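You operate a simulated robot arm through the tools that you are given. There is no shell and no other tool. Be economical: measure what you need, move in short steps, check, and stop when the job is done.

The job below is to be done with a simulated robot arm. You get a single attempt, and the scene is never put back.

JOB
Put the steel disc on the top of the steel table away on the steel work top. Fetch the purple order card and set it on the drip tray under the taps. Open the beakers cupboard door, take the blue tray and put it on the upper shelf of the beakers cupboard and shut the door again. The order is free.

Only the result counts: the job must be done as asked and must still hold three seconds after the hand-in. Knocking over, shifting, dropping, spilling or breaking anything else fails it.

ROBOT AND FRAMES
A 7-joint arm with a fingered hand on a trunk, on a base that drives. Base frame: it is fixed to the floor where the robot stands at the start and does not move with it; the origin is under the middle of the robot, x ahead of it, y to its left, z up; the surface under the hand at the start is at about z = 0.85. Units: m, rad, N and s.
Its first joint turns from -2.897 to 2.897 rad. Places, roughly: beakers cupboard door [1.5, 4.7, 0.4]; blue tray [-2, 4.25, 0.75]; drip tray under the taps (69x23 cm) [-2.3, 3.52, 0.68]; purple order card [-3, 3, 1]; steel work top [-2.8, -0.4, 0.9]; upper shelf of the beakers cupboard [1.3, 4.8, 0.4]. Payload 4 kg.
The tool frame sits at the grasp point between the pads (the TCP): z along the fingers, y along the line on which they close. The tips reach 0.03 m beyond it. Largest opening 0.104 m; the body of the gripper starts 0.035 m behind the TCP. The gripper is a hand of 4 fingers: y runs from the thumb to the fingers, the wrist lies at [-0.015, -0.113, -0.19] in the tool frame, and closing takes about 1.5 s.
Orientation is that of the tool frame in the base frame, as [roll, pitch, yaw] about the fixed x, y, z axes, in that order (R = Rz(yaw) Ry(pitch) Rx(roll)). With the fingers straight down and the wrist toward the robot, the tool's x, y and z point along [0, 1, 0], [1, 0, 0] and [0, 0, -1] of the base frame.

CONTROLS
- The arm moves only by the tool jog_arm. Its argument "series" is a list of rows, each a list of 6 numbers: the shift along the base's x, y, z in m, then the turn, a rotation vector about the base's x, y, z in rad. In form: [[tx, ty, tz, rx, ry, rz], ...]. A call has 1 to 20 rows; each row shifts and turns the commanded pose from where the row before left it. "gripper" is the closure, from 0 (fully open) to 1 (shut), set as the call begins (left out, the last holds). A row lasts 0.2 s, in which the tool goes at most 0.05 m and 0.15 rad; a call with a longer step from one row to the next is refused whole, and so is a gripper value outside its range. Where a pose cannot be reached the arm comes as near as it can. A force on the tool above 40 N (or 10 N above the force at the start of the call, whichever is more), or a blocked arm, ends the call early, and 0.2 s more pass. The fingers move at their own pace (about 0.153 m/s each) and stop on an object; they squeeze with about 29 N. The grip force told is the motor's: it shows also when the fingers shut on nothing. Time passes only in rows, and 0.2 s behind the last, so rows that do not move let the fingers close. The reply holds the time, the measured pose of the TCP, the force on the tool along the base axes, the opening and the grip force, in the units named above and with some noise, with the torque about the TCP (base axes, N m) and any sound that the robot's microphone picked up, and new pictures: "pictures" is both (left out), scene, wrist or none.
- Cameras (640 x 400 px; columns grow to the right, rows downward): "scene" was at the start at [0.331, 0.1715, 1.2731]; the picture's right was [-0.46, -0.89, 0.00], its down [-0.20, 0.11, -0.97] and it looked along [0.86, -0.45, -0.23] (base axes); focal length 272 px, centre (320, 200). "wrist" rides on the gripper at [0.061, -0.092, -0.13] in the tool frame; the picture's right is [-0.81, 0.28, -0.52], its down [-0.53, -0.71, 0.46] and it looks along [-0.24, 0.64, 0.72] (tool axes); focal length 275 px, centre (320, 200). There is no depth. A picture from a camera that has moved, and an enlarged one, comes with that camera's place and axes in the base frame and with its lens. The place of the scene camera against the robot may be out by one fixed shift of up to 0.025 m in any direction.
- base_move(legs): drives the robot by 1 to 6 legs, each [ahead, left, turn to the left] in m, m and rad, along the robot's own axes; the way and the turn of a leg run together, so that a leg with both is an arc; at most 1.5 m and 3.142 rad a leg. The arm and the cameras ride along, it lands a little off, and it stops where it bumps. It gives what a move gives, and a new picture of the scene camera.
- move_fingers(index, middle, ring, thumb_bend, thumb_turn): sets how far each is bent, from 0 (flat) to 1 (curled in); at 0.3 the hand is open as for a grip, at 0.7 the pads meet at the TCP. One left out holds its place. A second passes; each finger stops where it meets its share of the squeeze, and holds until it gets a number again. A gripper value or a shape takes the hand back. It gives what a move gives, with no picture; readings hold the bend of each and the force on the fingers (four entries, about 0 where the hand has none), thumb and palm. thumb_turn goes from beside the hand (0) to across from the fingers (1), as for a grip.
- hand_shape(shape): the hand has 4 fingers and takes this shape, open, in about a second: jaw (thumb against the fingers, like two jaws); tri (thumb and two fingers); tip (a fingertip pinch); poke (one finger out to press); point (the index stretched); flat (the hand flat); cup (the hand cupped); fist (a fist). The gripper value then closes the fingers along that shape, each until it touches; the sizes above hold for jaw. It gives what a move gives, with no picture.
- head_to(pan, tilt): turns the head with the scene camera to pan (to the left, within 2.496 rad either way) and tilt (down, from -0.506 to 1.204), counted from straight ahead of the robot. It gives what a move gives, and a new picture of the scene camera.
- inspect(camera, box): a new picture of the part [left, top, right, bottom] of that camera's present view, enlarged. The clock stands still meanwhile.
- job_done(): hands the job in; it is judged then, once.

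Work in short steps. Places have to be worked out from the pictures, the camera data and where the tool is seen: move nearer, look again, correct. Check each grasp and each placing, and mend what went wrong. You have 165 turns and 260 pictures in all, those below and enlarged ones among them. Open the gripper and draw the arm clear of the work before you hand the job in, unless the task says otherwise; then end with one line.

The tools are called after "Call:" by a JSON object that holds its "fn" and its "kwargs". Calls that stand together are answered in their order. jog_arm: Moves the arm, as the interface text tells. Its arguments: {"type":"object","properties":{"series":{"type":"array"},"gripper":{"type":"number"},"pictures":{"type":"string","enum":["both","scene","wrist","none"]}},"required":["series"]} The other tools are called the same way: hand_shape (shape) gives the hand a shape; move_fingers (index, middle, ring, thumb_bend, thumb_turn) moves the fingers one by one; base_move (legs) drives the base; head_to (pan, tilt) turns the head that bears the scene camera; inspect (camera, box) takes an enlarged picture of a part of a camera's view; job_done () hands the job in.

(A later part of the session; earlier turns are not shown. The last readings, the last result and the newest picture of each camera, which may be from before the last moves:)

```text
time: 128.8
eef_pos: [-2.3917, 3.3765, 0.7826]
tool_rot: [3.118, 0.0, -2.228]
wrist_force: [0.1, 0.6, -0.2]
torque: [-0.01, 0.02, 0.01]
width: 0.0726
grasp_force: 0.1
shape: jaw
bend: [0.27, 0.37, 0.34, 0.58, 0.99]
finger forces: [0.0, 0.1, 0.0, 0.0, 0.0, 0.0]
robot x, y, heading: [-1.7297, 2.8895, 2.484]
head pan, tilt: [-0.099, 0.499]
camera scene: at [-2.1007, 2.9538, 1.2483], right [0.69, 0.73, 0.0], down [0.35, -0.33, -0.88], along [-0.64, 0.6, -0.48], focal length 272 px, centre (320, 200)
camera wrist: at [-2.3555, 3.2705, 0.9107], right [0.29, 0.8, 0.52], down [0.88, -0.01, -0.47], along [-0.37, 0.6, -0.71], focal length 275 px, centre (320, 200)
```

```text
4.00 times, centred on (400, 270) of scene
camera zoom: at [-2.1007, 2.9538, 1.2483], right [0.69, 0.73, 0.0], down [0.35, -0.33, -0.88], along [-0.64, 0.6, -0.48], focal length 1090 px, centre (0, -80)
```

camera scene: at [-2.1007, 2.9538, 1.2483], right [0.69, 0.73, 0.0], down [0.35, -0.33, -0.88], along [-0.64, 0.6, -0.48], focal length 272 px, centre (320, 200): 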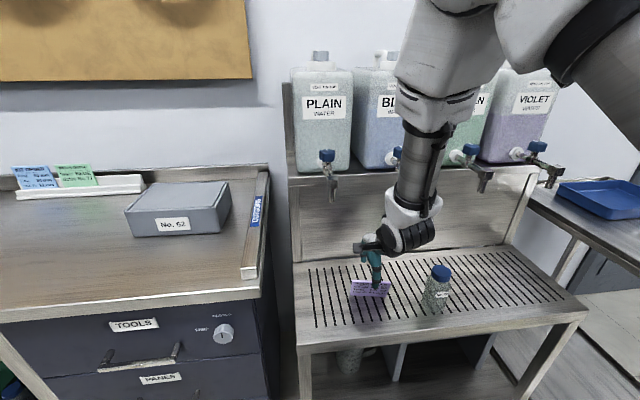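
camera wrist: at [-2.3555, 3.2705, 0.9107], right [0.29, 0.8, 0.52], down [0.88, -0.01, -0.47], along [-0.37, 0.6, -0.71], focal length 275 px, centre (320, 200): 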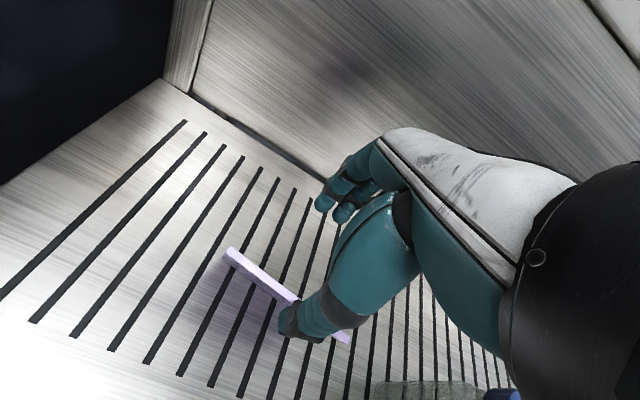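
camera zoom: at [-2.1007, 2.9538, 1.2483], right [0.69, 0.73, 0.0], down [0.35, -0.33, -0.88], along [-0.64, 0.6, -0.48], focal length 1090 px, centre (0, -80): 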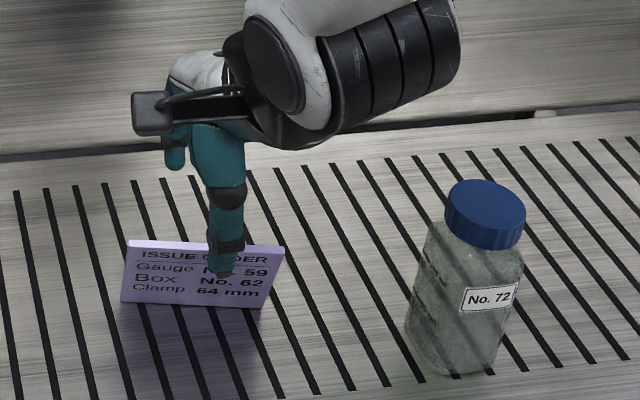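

The card now leans toward the robot against the thumb. I open fully while rising slowly so it lays down on the tray.

Call:
{"fn": "jog_arm", "kwargs": {"series": [[0, 0, 0.005, 0, 0, 0], [0, 0, 0.005, 0, 0, 0], [0, 0, 0.01, 0, 0, 0], [0, 0, 0.01, 0, 0, 0], [0, 0, 0.01, 0, 0, 0], [0, 0, 0.01, 0, 0, 0], [0, 0, 0, 0, 0, 0]], "gripper": 0, "pictures": "wrist"}}

Call:
{"fn": "inspect", "kwargs": {"camera": "scene", "box": [320, 220, 480, 320]}}

```text
time: 130.4
eef_pos: [-2.3921, 3.3763, 0.8318]
tool_rot: [3.119, 0.0, -2.229]
wrist_force: [-0.4, 0.4, -0.2]
torque: [0.02, 0.01, -0.01]
width: 0.1039
grasp_force: 0.1
shape: jaw
bend: [0.3, 0.3, 0.3, 0.3, 0.98]
finger forces: [0.0, 0.0, 0.0, 0.0, 0.0, 0.1]
robot x, y, heading: [-1.7325, 2.891, 2.485]
head pan, tilt: [-0.099, 0.499]
camera wrist: at [-2.355, 3.2713, 0.9606], right [0.29, 0.8, 0.52], down [0.88, -0.01, -0.47], along [-0.37, 0.6, -0.71], focal length 275 px, centre (320, 200)
```

wrist: 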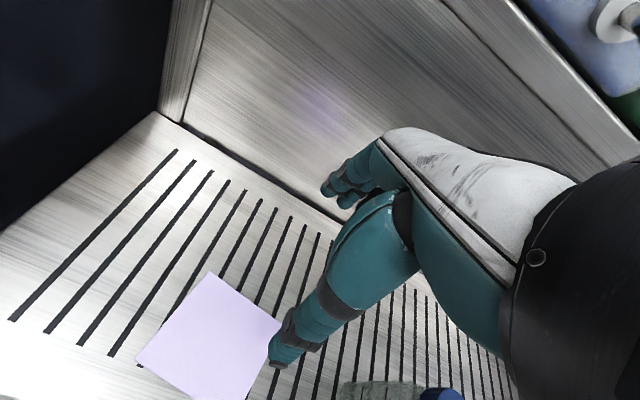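

```text
4.00 times, centred on (400, 270) of scene
camera zoom: at [-2.1007, 2.9538, 1.2483], right [0.69, 0.73, 0.0], down [0.35, -0.33, -0.88], along [-0.64, 0.6, -0.48], focal length 1090 px, centre (0, -80)
```

zoom: 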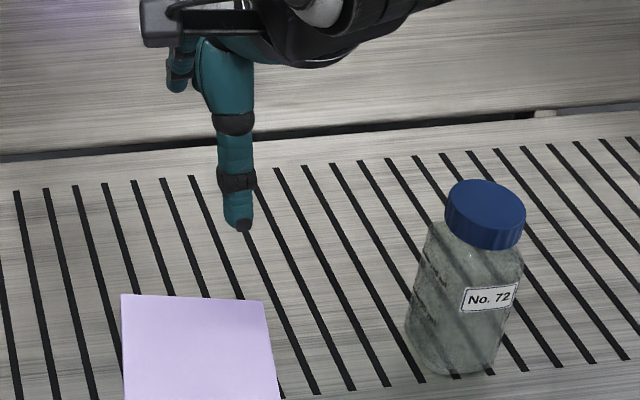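

The card lies flat; I check that it is wholly on the tray, then move the arm back and up clear of the taps.

Call:
{"fn": "inspect", "kwargs": {"camera": "scene", "box": [280, 240, 480, 365]}}

Call:
{"fn": "jog_arm", "kwargs": {"series": [[0.0, 0.0, 0.02, 0, 0, 0], [0.0, 0.0, 0.03, 0, 0, 0], [0.0, 0, 0.03, 0, 0, 0], [0, 0, 0.04, 0, 0, 0], [0, 0, 0.04, 0, 0, 0], [0, 0, 0.04, 0, 0, 0], [0, 0, 0.04, 0, 0, 0], [0, 0, 0.04, 0, 0, 0], [0, 0, 0.04, 0, 0, 0], [0.035, -0.027, 0, 0, 0, 0], [0.035, -0.027, 0, 0, 0, 0], [0, 0, 0, 0, 0, 0]], "pictures": "scene"}}

```text
3.20 times, centred on (380, 302) of scene
camera zoom: at [-2.1007, 2.9538, 1.2483], right [0.69, 0.73, 0.0], down [0.35, -0.33, -0.88], along [-0.64, 0.6, -0.48], focal length 872 px, centre (128, -128)
```

zoom: 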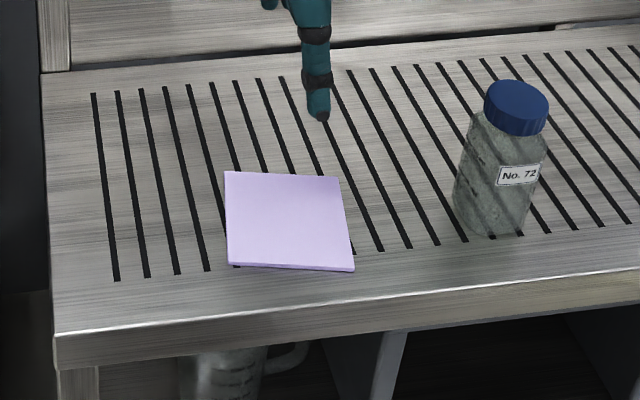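

```text
time: 133.0
eef_pos: [-2.3251, 3.3229, 1.1536]
tool_rot: [3.121, -0.001, -2.226]
wrist_force: [0.2, -0.1, 0.6]
torque: [0.03, 0.0, 0.0]
width: 0.1038
grasp_force: 0.1
shape: jaw
bend: [0.3, 0.3, 0.3, 0.3, 0.98]
finger forces: [0.1, 0.0, 0.0, 0.0, 0.0, 0.0]
robot x, y, heading: [-1.7318, 2.8856, 2.486]
head pan, tilt: [-0.099, 0.499]
camera scene: at [-2.1007, 2.9538, 1.2483], right [0.69, 0.73, 0.0], down [0.35, -0.33, -0.88], along [-0.64, 0.6, -0.48], focal length 272 px, centre (320, 200)
```

scene: 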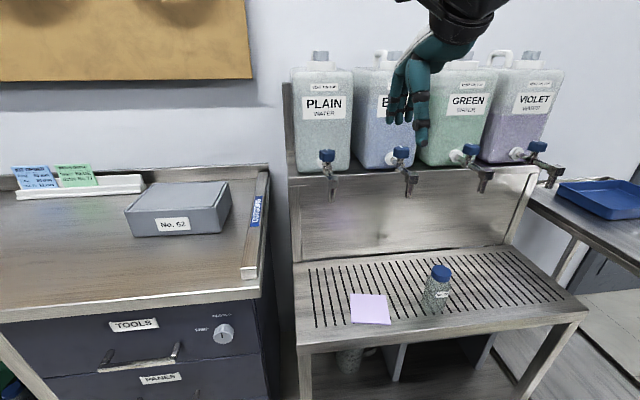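

The card lies fully on the drip tray, bottle untouched. I pull the arm in a little and move right to view the blue tray.

Call:
{"fn": "jog_arm", "kwargs": {"series": [[0.03, -0.023, 0.03, 0, 0, 0], [0.03, -0.023, 0.03, 0, 0, 0], [0, 0, 0, 0, 0, 0]], "pictures": "none"}}

Call:
{"fn": "base_move", "kwargs": {"legs": [[0, -0.8, 0]]}}

Call:
{"fn": "head_to", "kwargs": {"pan": 0.0, "tilt": 0.5}}

Call:
{"fn": "head_to", "kwargs": {"pan": -1.4, "tilt": 0.2}}

```text
time: 133.8
eef_pos: [-2.2634, 3.2767, 1.2137]
tool_rot: [3.119, 0.0, -2.227]
wrist_force: [0.5, 0.0, -0.2]
torque: [-0.01, 0.02, -0.06]
width: 0.1039
grasp_force: 0.1
shape: jaw
bend: [0.3, 0.3, 0.3, 0.3, 0.98]
finger forces: [0.0, 0.0, 0.1, 0.0, 0.1, 0.0]
robot x, y, heading: [-1.7285, 2.8868, 2.488]
head pan, tilt: [-0.099, 0.499]
```

```text
time: 138.1
eef_pos: [-1.7778, 3.9192, 1.2134]
tool_rot: [3.118, 0.0, -2.211]
wrist_force: [-0.7, -0.2, 0.8]
torque: [0.01, 0.0, 0.01]
width: 0.104
grasp_force: 0.0
shape: jaw
bend: [0.3, 0.3, 0.3, 0.3, 0.98]
finger forces: [0.0, 0.1, 0.0, 0.0, 0.0, 0.1]
robot x, y, heading: [-1.2385, 3.5402, 2.507]
head pan, tilt: [-0.099, 0.499]
camera scene: at [-1.6082, 3.6006, 1.2484], right [0.67, 0.74, 0.0], down [0.35, -0.32, -0.88], along [-0.65, 0.59, -0.48], focal length 272 px, centre (320, 200)
```

scene: 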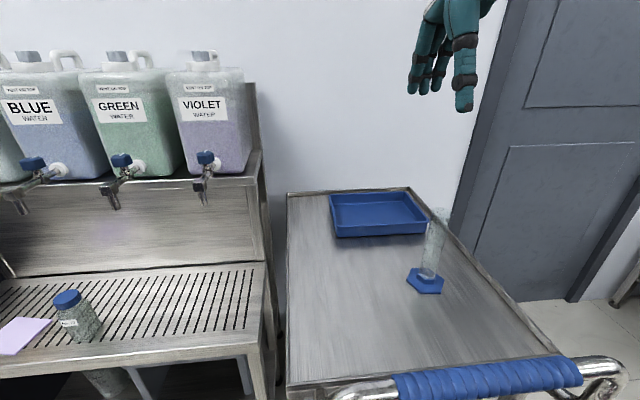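

```text
time: 138.8
eef_pos: [-1.7781, 3.9205, 1.2137]
tool_rot: [3.119, 0.002, -2.209]
wrist_force: [-0.4, 0.3, -0.2]
torque: [-0.01, 0.01, -0.02]
width: 0.104
grasp_force: 0.0
shape: jaw
bend: [0.3, 0.3, 0.3, 0.3, 0.98]
finger forces: [0.1, 0.0, 0.0, 0.1, 0.1, 0.1]
robot x, y, heading: [-1.2353, 3.5433, 2.503]
head pan, tilt: [0.0, 0.499]
camera scene: at [-1.6139, 3.5936, 1.2484], right [0.59, 0.8, 0.0], down [0.38, -0.28, -0.88], along [-0.71, 0.52, -0.48], focal length 272 px, centre (320, 200)
```

scene: 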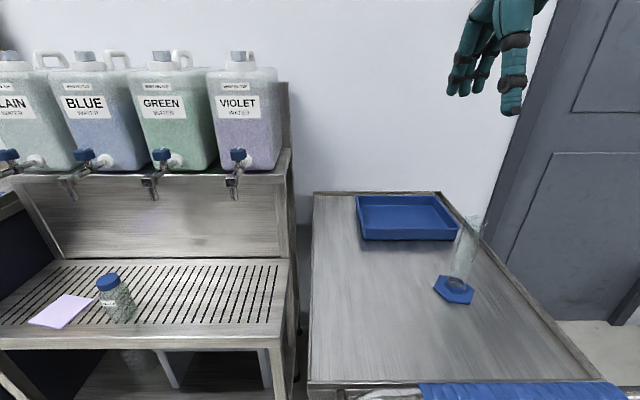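

```text
time: 140.3
eef_pos: [-1.778, 3.9196, 1.2133]
tool_rot: [3.119, 0.0, -2.209]
wrist_force: [0.2, 0.1, -0.4]
torque: [0.0, 0.01, 0.04]
width: 0.1037
grasp_force: 0.1
shape: jaw
bend: [0.3, 0.3, 0.3, 0.3, 0.98]
finger forces: [0.0, 0.0, 0.1, 0.0, 0.0, 0.0]
robot x, y, heading: [-1.2392, 3.5413, 2.509]
head pan, tilt: [-1.4, 0.201]
camera scene: at [-1.499, 3.6228, 1.276], right [0.89, -0.45, 0.0], down [-0.09, -0.18, -0.98], along [0.44, 0.88, -0.2], focal length 272 px, centre (320, 200)
```

scene: 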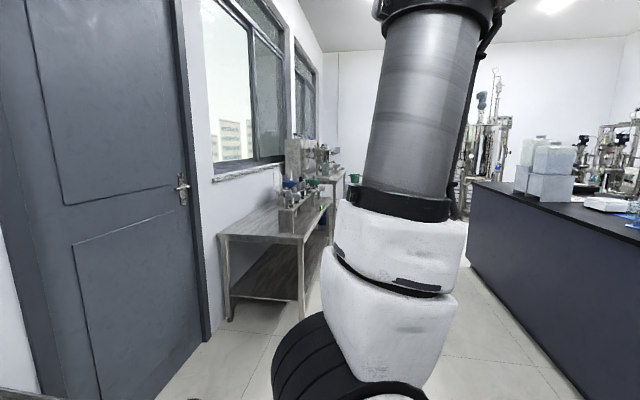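

The blue tray (about 30×22 cm) is on the far part of the cart. The door must come first, so I swing the arm aside and drive along the back aisle toward the bench's right end.

Call:
{"fn": "jog_arm", "kwargs": {"series": [[0.0294, 0.0387, 0, 0, 0, -0.074], [0.0321, 0.0365, 0, 0, 0, -0.074], [0.0347, 0.034, 0, 0, 0, -0.074], [0.0372, 0.0313, 0, 0, 0, -0.074], [0.0394, 0.0285, 0, 0, 0, -0.074], [0.0414, 0.0255, 0, 0, 0, -0.074], [0.0431, 0.0224, 0, 0, 0, -0.074], [0.0447, 0.0191, 0, 0, 0, -0.074], [0.046, 0.0158, 0, 0, 0, -0.074], [0.047, 0.0123, 0, 0, 0, -0.074], [0.0478, 0.0088, 0, 0, 0, -0.074], [0.0483, 0.0052, 0, 0, 0, -0.074]], "pictures": "none"}}

Call:
{"fn": "base_move", "kwargs": {"legs": [[0, 0, -0.02], [0, -1.4, 0], [0, -1.0, 0]]}}

Call:
{"fn": "head_to", "kwargs": {"pan": -2.4, "tilt": 0.25}}

```text
time: 142.9
eef_pos: [-1.292, 4.1996, 1.2167]
tool_rot: [3.119, 0.003, -3.099]
wrist_force: [-0.7, -0.2, -0.6]
torque: [0.0, 0.01, 0.02]
width: 0.1038
grasp_force: 0.0
shape: jaw
bend: [0.3, 0.3, 0.3, 0.3, 0.98]
finger forces: [0.1, 0.0, 0.0, 0.1, 0.1, 0.1]
robot x, y, heading: [-1.2374, 3.5448, 2.507]
head pan, tilt: [-1.4, 0.201]
```

```text
time: 155.0
eef_pos: [0.2047, 6.0983, 1.2158]
tool_rot: [3.122, 0.001, -3.136]
wrist_force: [0.7, 0.7, -0.4]
torque: [0.01, 0.02, 0.02]
width: 0.104
grasp_force: 0.1
shape: jaw
bend: [0.3, 0.3, 0.3, 0.3, 0.98]
finger forces: [0.0, 0.0, 0.0, 0.1, 0.1, 0.0]
robot x, y, heading: [0.2326, 5.4438, 2.465]
head pan, tilt: [-1.4, 0.201]
camera scene: at [-0.024, 5.5304, 1.2761], right [0.88, -0.48, 0.0], down [-0.1, -0.17, -0.98], along [0.47, 0.86, -0.2], focal length 272 px, centre (320, 200)
```

scene: 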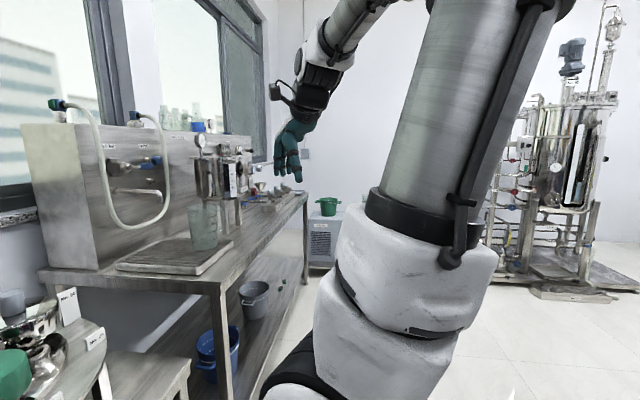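

```text
time: 156.3
eef_pos: [0.2052, 6.0985, 1.2158]
tool_rot: [3.119, 0.0, -3.137]
wrist_force: [-0.1, -1.7, 0.4]
torque: [0.0, 0.0, 0.03]
width: 0.104
grasp_force: 0.1
shape: jaw
bend: [0.3, 0.3, 0.3, 0.3, 0.98]
finger forces: [0.0, 0.0, 0.0, 0.1, 0.0, 0.1]
robot x, y, heading: [0.2352, 5.4416, 2.466]
head pan, tilt: [-2.4, 0.25]
camera scene: at [0.0243, 5.4551, 1.2715], right [0.07, -1.0, 0.0], down [-0.25, -0.02, -0.97], along [0.97, 0.07, -0.25], focal length 272 px, centre (320, 200)
```

scene: 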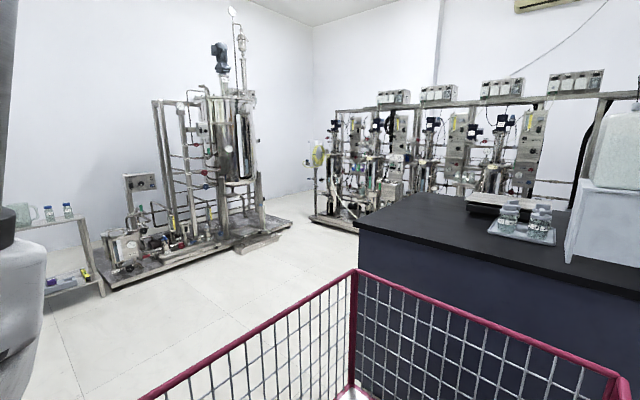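

There is an open area beyond the bench's right end. I drive out past the end and turn to face along the front aisle direction (+e1), so the cupboard will be on my camera's side.

Call:
{"fn": "base_move", "kwargs": {"legs": [[0, -1.25, 0.018], [-0.6, 0, 0], [0, 0, -0.785], [0, 0, -0.785]]}}

Call:
{"fn": "head_to", "kwargs": {"pan": -1.57, "tilt": 0.3}}

Call:
{"fn": "head_to", "kwargs": {"pan": 2.2, "tilt": 0.3}}

```text
time: 169.7
eef_pos: [2.1367, 6.0476, 1.2163]
tool_rot: [3.118, -0.001, 1.561]
wrist_force: [0.2, -1.1, -0.5]
torque: [0.0, -0.02, -0.01]
width: 0.104
grasp_force: 0.1
shape: jaw
bend: [0.3, 0.3, 0.3, 0.3, 0.98]
finger forces: [0.1, 0.0, 0.1, 0.1, 0.0, 0.0]
robot x, y, heading: [1.4783, 6.0268, 0.881]
head pan, tilt: [-2.4, 0.25]
camera scene: at [1.4907, 6.2615, 1.2715], right [-1.0, -0.05, 0.0], down [-0.01, 0.25, -0.97], along [0.05, -0.97, -0.25], focal length 272 px, centre (320, 200)
```

scene: 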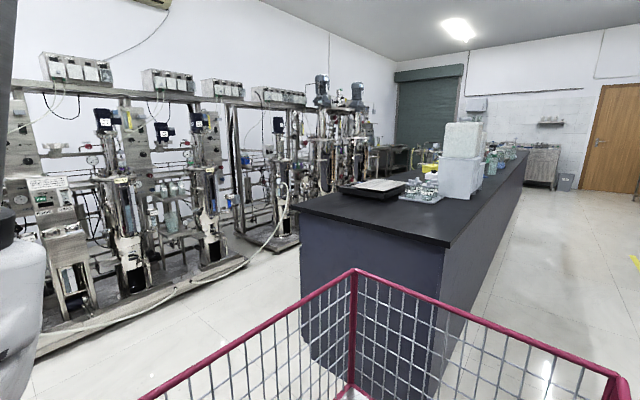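

```text
time: 170.9
eef_pos: [2.1382, 6.0483, 1.2156]
tool_rot: [3.117, 0.002, 1.561]
wrist_force: [-0.4, 0.4, -0.3]
torque: [0.0, 0.02, -0.04]
width: 0.1038
grasp_force: 0.0
shape: jaw
bend: [0.3, 0.3, 0.3, 0.3, 0.98]
finger forces: [0.1, 0.1, 0.0, 0.0, 0.1, 0.1]
robot x, y, heading: [1.4807, 6.0281, 0.884]
head pan, tilt: [-1.571, 0.3]
camera scene: at [1.5578, 6.2952, 1.2668], right [-0.64, -0.77, 0.0], down [-0.23, 0.19, -0.96], along [0.74, -0.61, -0.3], focal length 272 px, centre (320, 200)
```

scene: 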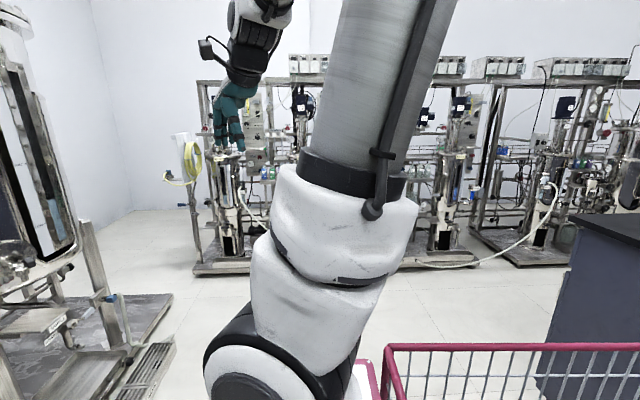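

```text
time: 174.0
eef_pos: [2.138, 6.0475, 1.2161]
tool_rot: [3.12, 0.0, 1.56]
wrist_force: [0.4, 0.4, -0.1]
torque: [0.0, 0.01, 0.0]
width: 0.104
grasp_force: 0.0
shape: jaw
bend: [0.3, 0.3, 0.3, 0.3, 0.98]
finger forces: [0.0, 0.0, 0.1, 0.1, 0.0, 0.0]
robot x, y, heading: [1.48, 6.0266, 0.882]
head pan, tilt: [2.201, 0.3]
camera scene: at [1.3926, 6.3604, 1.2668], right [0.06, 1.0, 0.0], down [0.3, -0.02, -0.96], along [-0.95, 0.06, -0.3], focal length 272 px, centre (320, 200)
```

scene: 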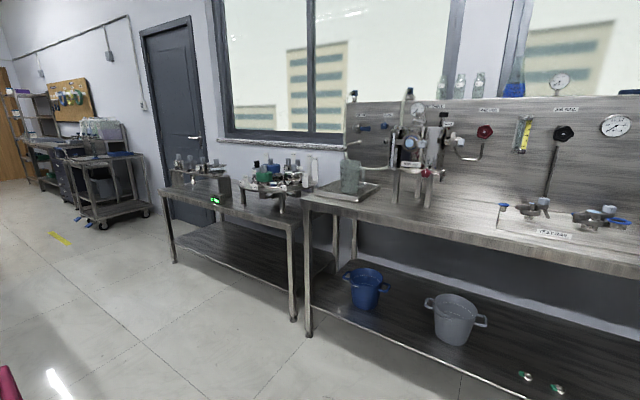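

The rigs line the aisle at b≈0.5 and the bench front is at b≈1.66, so about 1.15 m of aisle. I strafe to the aisle's centre line and look at the cupboard.

Call:
{"fn": "base_move", "kwargs": {"legs": [[0, 0, 0.032], [0, -1.42, 0]]}}

Call:
{"fn": "head_to", "kwargs": {"pan": 2.3, "tilt": 0.45}}

```text
time: 181.6
eef_pos: [3.2897, 5.184, 1.2154]
tool_rot: [3.118, 0.0, 1.596]
wrist_force: [-0.1, 0.1, -0.6]
torque: [0.02, 0.01, 0.0]
width: 0.1041
grasp_force: 0.0
shape: jaw
bend: [0.3, 0.3, 0.3, 0.3, 0.98]
finger forces: [0.0, 0.0, 0.0, 0.0, 0.0, 0.0]
robot x, y, heading: [2.6323, 5.1379, 0.919]
head pan, tilt: [2.201, 0.3]
camera scene: at [2.5355, 5.4692, 1.2668], right [0.02, 1.0, 0.0], down [0.3, -0.01, -0.96], along [-0.96, 0.02, -0.3], focal length 272 px, centre (320, 200)
```

scene: 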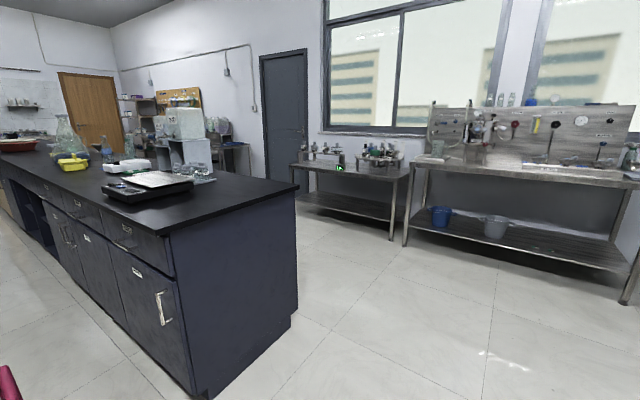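

```text
time: 182.3
eef_pos: [3.2916, 5.1844, 1.2165]
tool_rot: [3.118, 0.0, 1.595]
wrist_force: [0.2, -0.5, -0.5]
torque: [0.0, 0.0, -0.01]
width: 0.1037
grasp_force: 0.0
shape: jaw
bend: [0.3, 0.3, 0.3, 0.3, 0.98]
finger forces: [0.1, 0.0, 0.0, 0.0, 0.0, 0.1]
robot x, y, heading: [2.6312, 5.139, 0.918]
head pan, tilt: [2.3, 0.45]
camera scene: at [2.5372, 5.4601, 1.2529], right [-0.08, 1.0, 0.0], down [0.43, 0.03, -0.9], along [-0.9, -0.07, -0.43], focal length 272 px, centre (320, 200)
```

scene: 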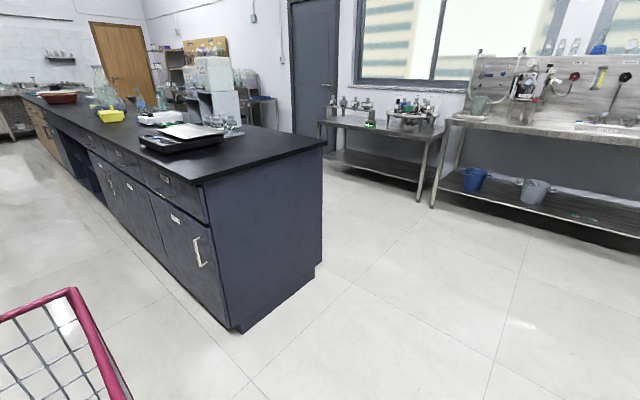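

I enlarge to read the labels and see handles.

Call:
{"fn": "inspect", "kwargs": {"camera": "scene", "box": [60, 130, 260, 340]}}

Call:
{"fn": "inspect", "kwargs": {"camera": "scene", "box": [90, 150, 190, 230]}}

```text
1.90 times, centred on (160, 235) of scene
camera zoom: at [2.5372, 5.4601, 1.2529], right [-0.08, 1.0, 0.0], down [0.43, 0.03, -0.9], along [-0.9, -0.07, -0.43], focal length 519 px, centre (625, 133)
```

zoom: 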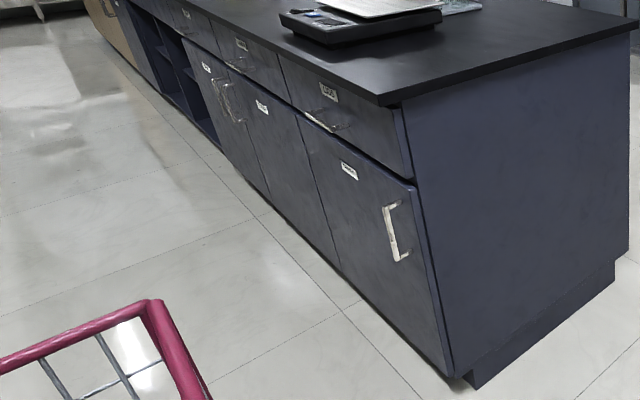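

```text
5.00 times, centred on (140, 190) of scene
camera zoom: at [2.5372, 5.4601, 1.2529], right [-0.08, 1.0, 0.0], down [0.43, 0.03, -0.9], along [-0.9, -0.07, -0.43], focal length 1363 px, centre (1220, 250)
```

zoom: 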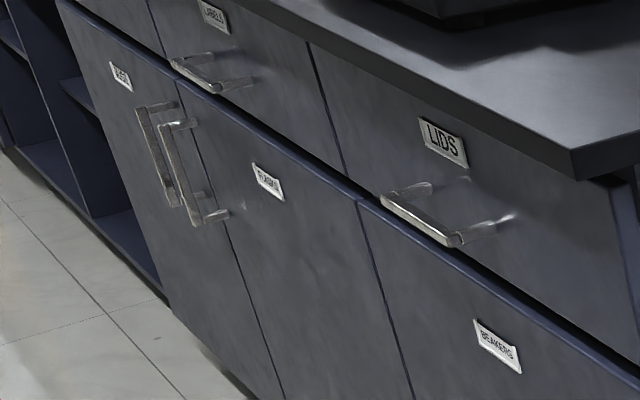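

BEAKERS is the end door, with a vertical bar handle at its right edge, so it hinges on the left. I'll stand off the bench's right end, facing it diagonally.

Call:
{"fn": "base_move", "kwargs": {"legs": [[0.12, 0.37, 0], [0, 0, 1.17], [0, 0, 1.17]]}}

Call:
{"fn": "head_to", "kwargs": {"pan": 0.0, "tilt": 0.6}}

```text
time: 190.6
eef_pos: [1.9165, 5.8926, 1.2159]
tool_rot: [3.118, -0.001, -2.33]
wrist_force: [-0.2, 0.5, -0.2]
torque: [-0.04, -0.04, -0.02]
width: 0.1038
grasp_force: 0.0
shape: jaw
bend: [0.3, 0.3, 0.3, 0.3, 0.98]
finger forces: [0.1, 0.0, 0.1, 0.0, 0.1, 0.1]
robot x, y, heading: [2.4117, 5.4576, -3.01]
head pan, tilt: [2.3, 0.45]
camera scene: at [2.2786, 5.1836, 1.2529], right [-0.65, -0.76, 0.0], down [-0.33, 0.28, -0.9], along [0.68, -0.59, -0.44], focal length 272 px, centre (320, 200)
```

scene: 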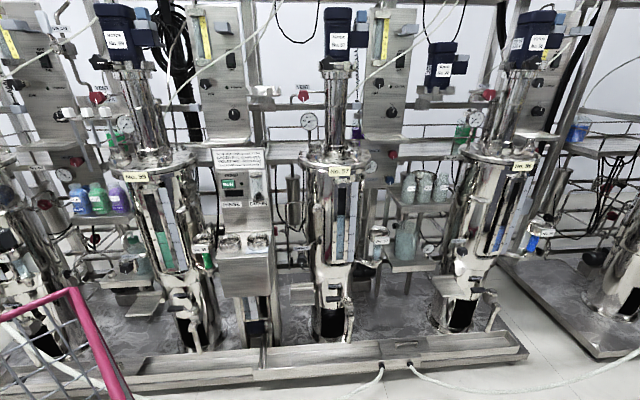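

```text
time: 192.8
eef_pos: [1.9169, 5.8931, 1.216]
tool_rot: [3.119, -0.001, -2.33]
wrist_force: [-0.2, 0.0, -0.5]
torque: [0.0, 0.0, -0.03]
width: 0.104
grasp_force: 0.0
shape: jaw
bend: [0.3, 0.3, 0.3, 0.3, 0.98]
finger forces: [0.1, 0.1, 0.0, 0.0, 0.0, 0.0]
robot x, y, heading: [2.4139, 5.4561, -3.007]
head pan, tilt: [0.0, 0.6]
camera scene: at [2.1213, 5.232, 1.2393], right [-0.13, 0.99, 0.0], down [0.56, 0.07, -0.83], along [-0.82, -0.11, -0.56], focal length 272 px, centre (320, 200)
```

scene: 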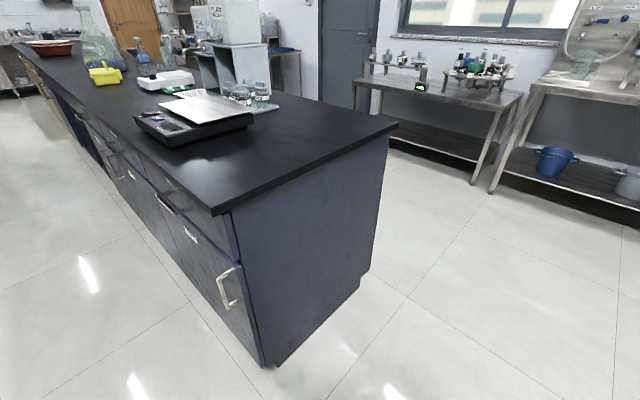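

I'll face along -e1 so the fingers-down hand can straddle the vertical bar handle. I turn left 45° and move to the working spot.

Call:
{"fn": "base_move", "kwargs": {"legs": [[0, 0, 0.78], [0.33, 0.25, 0]]}}

Call:
{"fn": "head_to", "kwargs": {"pan": -0.6, "tilt": 0.6}}

Call:
{"fn": "head_to", "kwargs": {"pan": -1.0, "tilt": 0.5}}

```text
time: 197.3
eef_pos: [1.7433, 5.0262, 1.2167]
tool_rot: [3.118, 0.0, -1.581]
wrist_force: [-0.1, 1.3, 0.0]
torque: [-0.02, 0.01, -0.03]
width: 0.1039
grasp_force: 0.0
shape: jaw
bend: [0.3, 0.3, 0.3, 0.3, 0.98]
finger forces: [0.0, 0.1, 0.0, 0.0, 0.0, 0.0]
robot x, y, heading: [2.4067, 5.0461, -2.257]
head pan, tilt: [0.0, 0.6]
camera scene: at [2.354, 4.6791, 1.2393], right [-0.77, 0.64, 0.0], down [0.36, 0.44, -0.83], along [-0.53, -0.64, -0.56], focal length 272 px, centre (320, 200)
```

scene: 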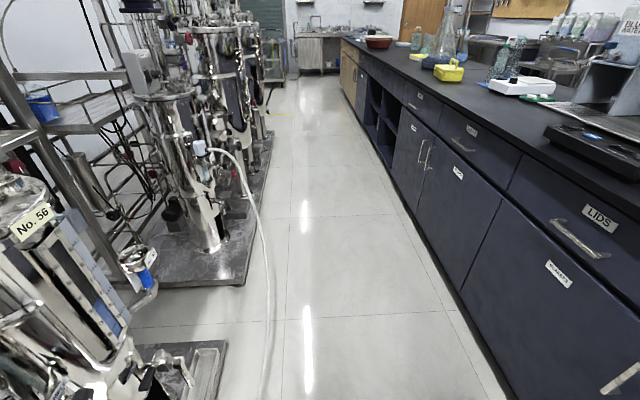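

```text
time: 198.3
eef_pos: [1.7441, 5.0256, 1.2171]
tool_rot: [3.12, 0.0, -1.58]
wrist_force: [0.4, 0.3, -0.1]
torque: [0.01, 0.03, -0.02]
width: 0.1039
grasp_force: 0.1
shape: jaw
bend: [0.3, 0.3, 0.3, 0.3, 0.98]
finger forces: [0.1, 0.0, 0.1, 0.0, 0.0, 0.0]
robot x, y, heading: [2.3999, 5.0464, -2.264]
head pan, tilt: [-0.6, 0.6]
camera scene: at [2.3254, 4.7228, 1.2393], right [-0.28, 0.96, 0.0], down [0.54, 0.16, -0.83], along [-0.79, -0.23, -0.57], focal length 272 px, centre (320, 200)
```

scene: 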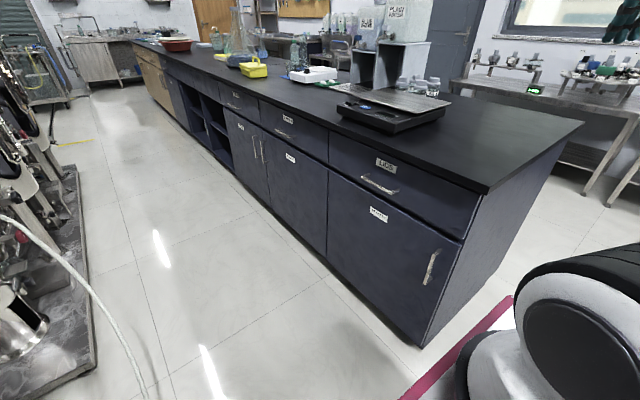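

```text
time: 199.2
eef_pos: [1.7426, 5.0265, 1.2159]
tool_rot: [3.118, 0.0, -1.582]
wrist_force: [0.1, 0.1, -0.6]
torque: [0.02, 0.0, 0.02]
width: 0.1039
grasp_force: 0.1
shape: jaw
bend: [0.3, 0.3, 0.3, 0.3, 0.98]
finger forces: [0.2, 0.1, 0.1, 0.0, 0.0, 0.0]
robot x, y, heading: [2.4018, 5.0443, -2.263]
head pan, tilt: [-1.0, 0.499]
camera scene: at [2.32, 4.7581, 1.2483], right [0.12, 0.99, 0.0], down [0.48, -0.06, -0.88], along [-0.87, 0.1, -0.48], focal length 272 px, centre (320, 200)
```

scene: 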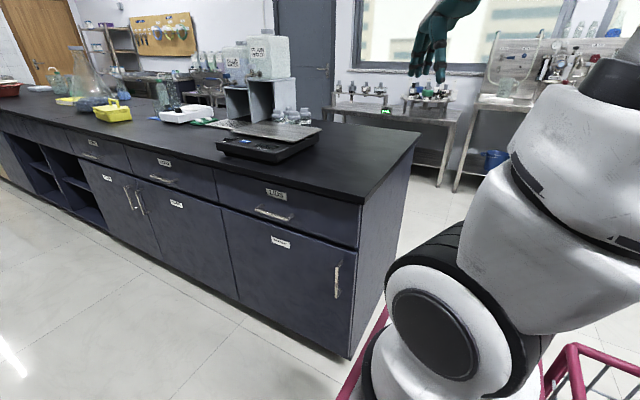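

Handle bar fixed at about (1.698, 4.888), z 0.53–0.69; the door hinges at its left, ~0.55 m wide. Fingers-down would foul the door face, so I'll come in horizontally with thumb and fingers on each side of the bar. I back up a little, then pitch the hand horizontal in free space.

Call:
{"fn": "base_move", "kwargs": {"legs": [[-0.2, 0, 0.03]]}}

Call:
{"fn": "jog_arm", "kwargs": {"series": [[0, 0, 0, 0, 0, 0.1], [0, 0, 0, -0.018, 0.14, 0], [0, 0, 0, -0.018, 0.14, 0], [0, 0, 0, -0.018, 0.14, 0], [0, 0, 0, -0.018, 0.14, 0], [0, 0, 0, -0.018, 0.14, 0], [0, 0, 0, -0.018, 0.14, 0], [0, 0, 0, -0.018, 0.14, 0], [0, 0, 0, -0.018, 0.14, 0], [0, 0, 0, -0.018, 0.14, 0], [0, 0, 0, -0.018, 0.14, 0], [0, 0, 0, -0.018, 0.14, 0], [0, 0, 0, 0, 0, 0]], "pictures": "scene"}}

```text
time: 200.8
eef_pos: [1.8686, 5.1641, 1.2159]
tool_rot: [3.12, 0.0, -1.555]
wrist_force: [0.1, -0.1, -1.0]
torque: [0.0, 0.0, -0.01]
width: 0.1038
grasp_force: 0.0
shape: jaw
bend: [0.3, 0.3, 0.3, 0.3, 0.98]
finger forces: [0.0, 0.0, 0.1, 0.1, 0.0, 0.0]
robot x, y, heading: [2.5283, 5.1976, -2.238]
head pan, tilt: [-1.0, 0.499]
camera scene: at [2.453, 4.9111, 1.2484], right [0.09, 1.0, 0.0], down [0.48, -0.04, -0.88], along [-0.87, 0.08, -0.48], focal length 272 px, centre (320, 200)
```

scene: 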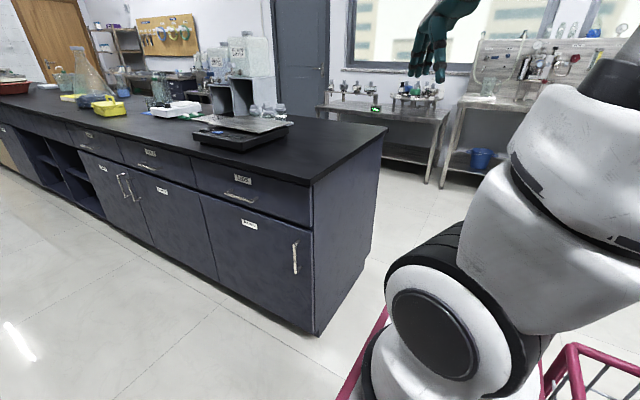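

```text
time: 203.6
eef_pos: [1.8445, 5.1816, 1.2321]
tool_rot: [1.565, -0.011, -1.444]
wrist_force: [0.1, 0.4, -0.4]
torque: [-0.01, -0.02, -0.05]
width: 0.1039
grasp_force: 0.0
shape: jaw
bend: [0.3, 0.3, 0.3, 0.3, 0.98]
finger forces: [0.0, 0.1, 0.0, 0.0, 0.1, 0.0]
out of reach, approached as far as the arm can: row 9, 10, 11
robot x, y, heading: [2.528, 5.1983, -2.234]
head pan, tilt: [-1.0, 0.499]
camera scene: at [2.453, 4.9111, 1.2484], right [0.09, 1.0, 0.0], down [0.48, -0.04, -0.88], along [-0.87, 0.08, -0.48], focal length 272 px, centre (320, 200)
```

scene: 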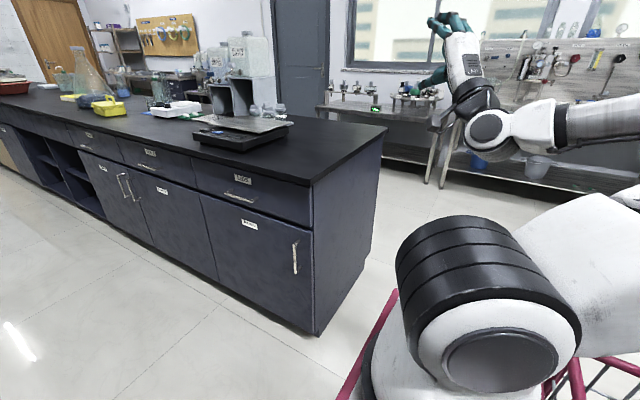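

Pitch worked. Now I roll the hand so the closing line is horizontal, extending a little.

Call:
{"fn": "jog_arm", "kwargs": {"series": [[-0.02, -0.002, -0.02, -0.1415, -0.018, 0], [-0.02, -0.002, -0.02, -0.1415, -0.018, 0], [-0.02, -0.002, -0.02, -0.1415, -0.018, 0], [0, 0, -0.02, -0.1415, -0.018, 0], [0, 0, -0.02, -0.1415, -0.018, 0], [0, 0, -0.02, -0.1415, -0.018, 0], [0, 0, -0.02, -0.1415, -0.018, 0], [0, 0, -0.02, -0.1415, -0.018, 0], [0, 0, -0.02, -0.1415, -0.018, 0], [0, 0, 0, -0.1415, -0.018, 0], [0, 0, 0, -0.1415, -0.018, 0], [0, 0, 0, 0, 0, 0]]}}

```text
time: 206.2
eef_pos: [1.7718, 5.1772, 1.0514]
tool_rot: [-1.541, -1.558, 1.662]
wrist_force: [-0.4, 0.0, 0.1]
torque: [0.0, -0.01, -0.01]
width: 0.1038
grasp_force: 0.1
shape: jaw
bend: [0.3, 0.3, 0.3, 0.3, 0.98]
finger forces: [0.0, 0.0, 0.1, 0.0, 0.0, 0.1]
out of reach, approached as far as the arm can: row 7, 8, 11
robot x, y, heading: [2.5275, 5.203, -2.241]
head pan, tilt: [-1.0, 0.499]
camera scene: at [2.453, 4.9111, 1.2484], right [0.09, 1.0, 0.0], down [0.48, -0.04, -0.88], along [-0.87, 0.08, -0.48], focal length 272 px, centre (320, 200)
camera wrist: at [1.9112, 5.1035, 1.1136], right [0.48, 0.33, -0.81], down [-0.37, -0.77, -0.52], along [-0.8, 0.55, -0.25], focal length 275 px, centre (320, 200)
```

scene: 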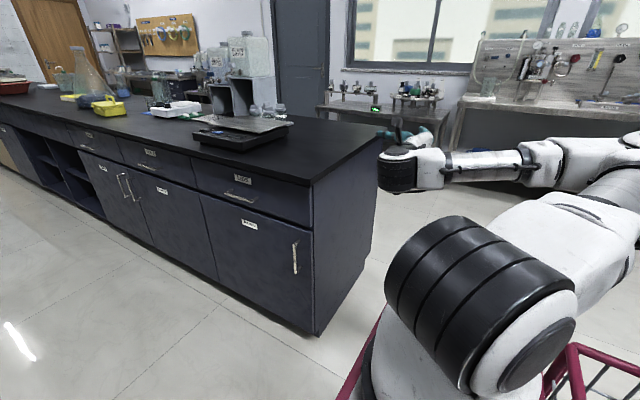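
wrist: 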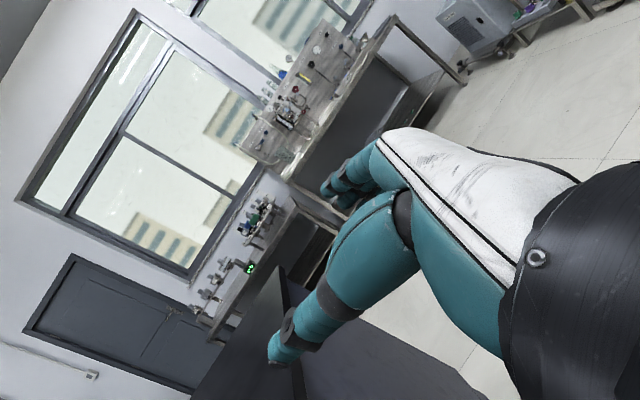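

The hand is now horizontal with thumb toward the aisle. I move it out in front of the cabinet face and down to handle height.

Call:
{"fn": "jog_arm", "kwargs": {"series": [[0.0213, -0.0378, 0, 0, 0, 0], [0.0213, -0.0378, 0, 0, 0, 0], [0.0213, -0.0378, 0, 0, 0, 0], [0.0213, -0.0378, 0, 0, 0, 0], [0.0213, -0.0378, 0, 0, 0, 0], [0.0213, -0.0378, 0, 0, 0, 0], [0, 0, -0.04, 0, 0, 0], [0, 0, -0.04, 0, 0, 0], [0, 0, -0.04, 0, 0, 0], [0, 0, -0.04, 0, 0, 0], [0, 0, -0.04, 0, 0, 0], [0, 0, -0.04, 0, 0, 0], [0, 0, -0.04, 0, 0, 0], [0, 0, -0.04, 0, 0, 0], [0, 0, -0.04, 0, 0, 0], [0, 0, -0.04, 0, 0, 0], [0, 0, -0.04, 0, 0, 0], [0, 0, 0, 0, 0, 0]]}}

```text
time: 210.0
eef_pos: [1.7164, 5.126, 0.7654]
tool_rot: [-1.561, -1.561, 1.681]
wrist_force: [0.6, 0.4, -0.4]
torque: [0.01, 0.03, 0.01]
width: 0.1038
grasp_force: 0.1
shape: jaw
bend: [0.3, 0.3, 0.3, 0.3, 0.98]
finger forces: [0.0, 0.0, 0.1, 0.0, 0.0, 0.1]
out of reach, approached as far as the arm can: row 1, 2, 3, 4, 5, 6, 10, 11, 12, 13, 14, 15, 16, 17
robot x, y, heading: [2.5251, 5.2007, -2.236]
head pan, tilt: [-1.0, 0.499]
camera scene: at [2.453, 4.9111, 1.2484], right [0.09, 1.0, 0.0], down [0.48, -0.04, -0.88], along [-0.87, 0.08, -0.48], focal length 272 px, centre (320, 200)
camera wrist: at [1.8559, 5.0513, 0.8278], right [0.48, 0.33, -0.81], down [-0.36, -0.77, -0.53], along [-0.8, 0.55, -0.25], focal length 275 px, centre (320, 200)
```

scene: 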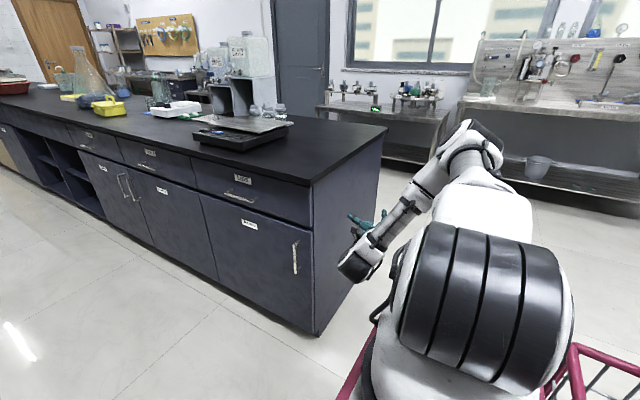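
wrist: 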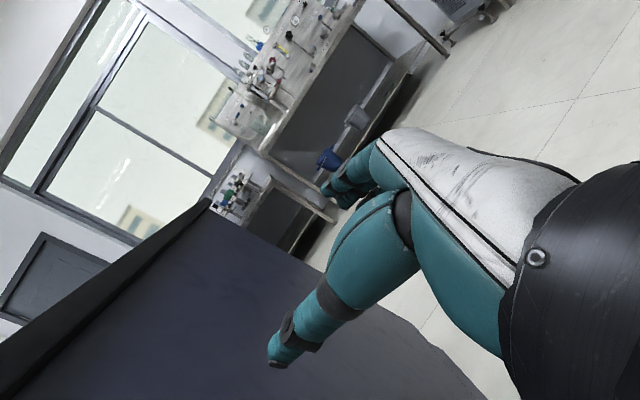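

That orientation was too close-in for the arm. I back the base off 12 cm so the pre-grasp is within comfortable reach, then approach directly.

Call:
{"fn": "base_move", "kwargs": {"legs": [[-0.12, 0, 0]]}}

Call:
{"fn": "jog_arm", "kwargs": {"series": [[0.005, -0.0388, -0.018, 0, 0, 0], [0.005, -0.0388, -0.018, 0, 0, 0], [0.005, -0.0388, -0.018, 0, 0, 0], [0.005, -0.0388, -0.018, 0, 0, 0], [0.005, -0.0388, -0.018, 0, 0, 0], [0.005, -0.0388, -0.018, 0, 0, 0], [0.005, -0.0388, -0.018, 0, 0, 0], [0.005, -0.0388, -0.018, 0, 0, 0], [0, 0, 0, 0, 0, 0]]}}

```text
time: 211.2
eef_pos: [1.7903, 5.2229, 0.7657]
tool_rot: [-1.586, -1.561, 1.705]
wrist_force: [-0.1, 0.1, 0.4]
torque: [0.0, -0.01, -0.01]
width: 0.104
grasp_force: 0.1
shape: jaw
bend: [0.3, 0.3, 0.3, 0.3, 0.98]
finger forces: [0.0, 0.0, 0.1, 0.0, 0.0, 0.0]
robot x, y, heading: [2.5998, 5.2934, -2.237]
head pan, tilt: [-1.0, 0.499]
camera scene: at [2.5256, 5.0049, 1.2484], right [0.1, 1.0, 0.0], down [0.48, -0.05, -0.88], along [-0.87, 0.08, -0.48], focal length 272 px, centre (320, 200)
```

scene: 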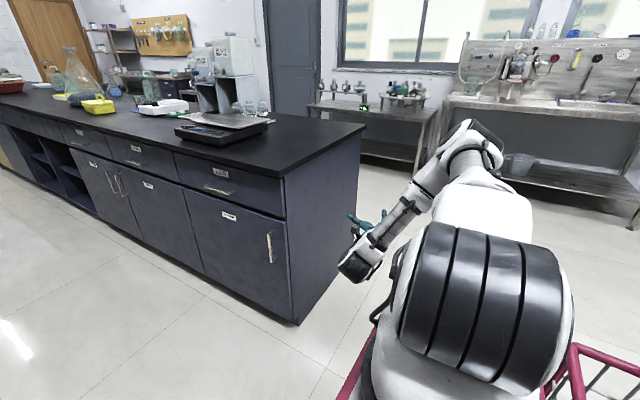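

```text
time: 213.2
eef_pos: [1.7726, 4.9141, 0.7503]
tool_rot: [-1.687, -1.556, 1.806]
wrist_force: [-0.4, 0.5, -0.3]
torque: [0.01, 0.02, -0.04]
width: 0.1037
grasp_force: 0.2
shape: jaw
bend: [0.3, 0.3, 0.3, 0.3, 0.98]
finger forces: [0.1, 0.0, 0.0, 0.1, 0.0, 0.0]
out of reach, approached as far as the arm can: row 1, 2, 3, 4, 5, 6, 7, 8
robot x, y, heading: [2.5991, 5.2928, -2.24]
head pan, tilt: [-1.0, 0.499]
camera scene: at [2.5257, 5.0048, 1.2484], right [0.1, 1.0, 0.0], down [0.48, -0.05, -0.88], along [-0.87, 0.08, -0.48], focal length 272 px, centre (320, 200)
camera wrist: at [1.9126, 4.8381, 0.8134], right [0.49, 0.32, -0.81], down [-0.36, -0.77, -0.53], along [-0.79, 0.55, -0.26], focal length 275 px, centre (320, 200)
```

scene: 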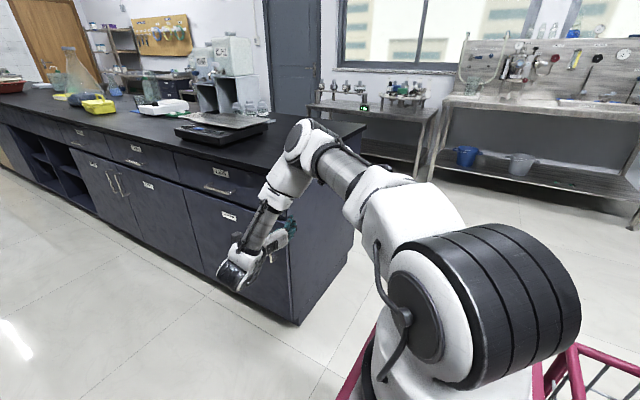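
wrist: 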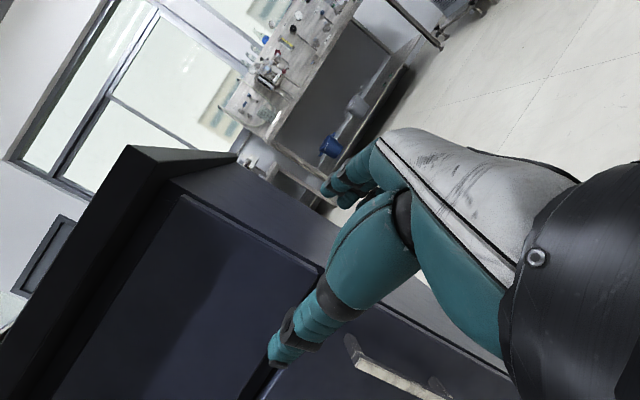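

I'm in front of the handle but the arm can't get lower with the hand level. I tip the fingers downward about 40°, which raises the wrist, and lower to handle height.

Call:
{"fn": "jog_arm", "kwargs": {"series": [[0.01, 0, 0, 0.017, -0.139, 0], [0.01, 0, 0, 0.017, -0.139, 0], [0.01, 0, 0, 0.017, -0.139, 0], [0.01, 0, -0.02, 0.017, -0.139, 0], [0.0, 0, -0.03, 0.017, -0.139, 0], [0, 0, -0.03, 0, 0, 0], [0, 0, -0.02, 0, 0, 0], [0, 0, 0, 0, 0, 0]]}}

```text
time: 215.0
eef_pos: [1.8161, 4.9171, 0.6519]
tool_rot: [-3.132, -0.873, -3.038]
wrist_force: [0.1, -0.1, 0.3]
torque: [0.0, 0.03, 0.02]
width: 0.1039
grasp_force: 0.0
shape: jaw
bend: [0.3, 0.3, 0.3, 0.3, 0.98]
finger forces: [0.0, 0.0, 0.0, 0.0, 0.0, 0.1]
robot x, y, heading: [2.5977, 5.2919, -2.241]
head pan, tilt: [-1.0, 0.499]
camera scene: at [2.5256, 5.0049, 1.2484], right [0.1, 1.0, 0.0], down [0.48, -0.05, -0.88], along [-0.87, 0.08, -0.48], focal length 272 px, centre (320, 200)
camera wrist: at [1.8839, 4.8332, 0.7835], right [0.88, 0.37, -0.29], down [0.08, -0.71, -0.7], along [-0.47, 0.59, -0.66], focal length 275 px, centre (320, 200)
```

scene: 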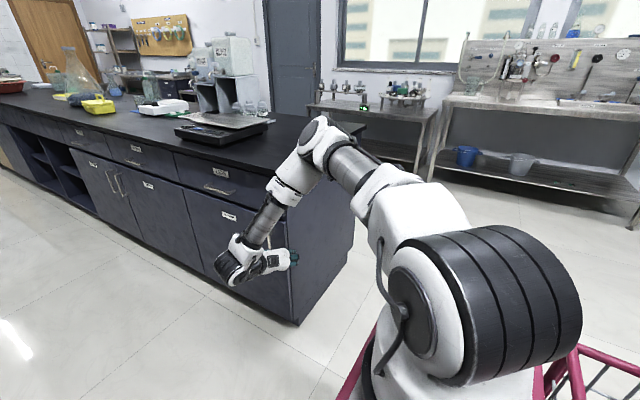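
wrist: 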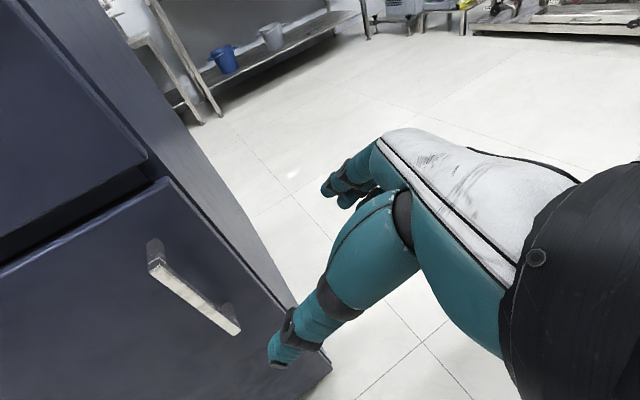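

The tilted pose works and the wrist camera sees the bar, placing it at about (1.697, 4.878), z 0.55–0.66. I yaw the hand to face the door more squarely before going in.

Call:
{"fn": "jog_arm", "kwargs": {"series": [[0, 0, -0.01, 0, 0, -0.15], [0, 0, -0.01, 0, 0, -0.15], [0, 0, -0.01, 0, 0, -0.15], [0, 0, 0, 0, 0, 0]]}}

```text
time: 216.0
eef_pos: [1.8197, 4.9193, 0.6399]
tool_rot: [-3.131, -0.869, 2.796]
wrist_force: [-0.3, -0.2, 0.2]
torque: [0.0, 0.01, 0.01]
width: 0.1038
grasp_force: 0.1
shape: jaw
bend: [0.3, 0.3, 0.3, 0.3, 0.98]
finger forces: [0.0, 0.0, 0.0, 0.1, 0.0, 0.0]
out of reach, approached as far as the arm can: row 3
robot x, y, heading: [2.5993, 5.2921, -2.237]
head pan, tilt: [-1.0, 0.499]
camera scene: at [2.5256, 5.0048, 1.2484], right [0.1, 1.0, 0.0], down [0.48, -0.05, -0.88], along [-0.87, 0.08, -0.48], focal length 272 px, centre (320, 200)
camera wrist: at [1.8447, 4.8141, 0.771], right [0.96, -0.05, -0.29], down [-0.24, -0.68, -0.69], along [-0.16, 0.73, -0.66], focal length 275 px, centre (320, 200)
```

scene: 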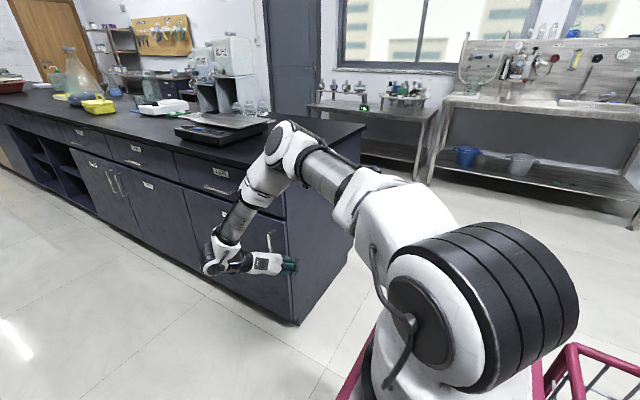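
wrist: 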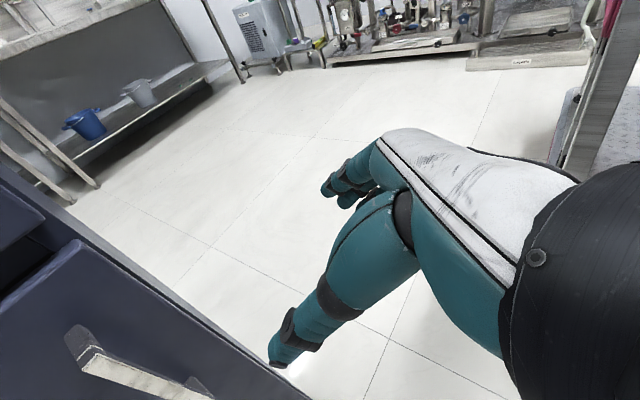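

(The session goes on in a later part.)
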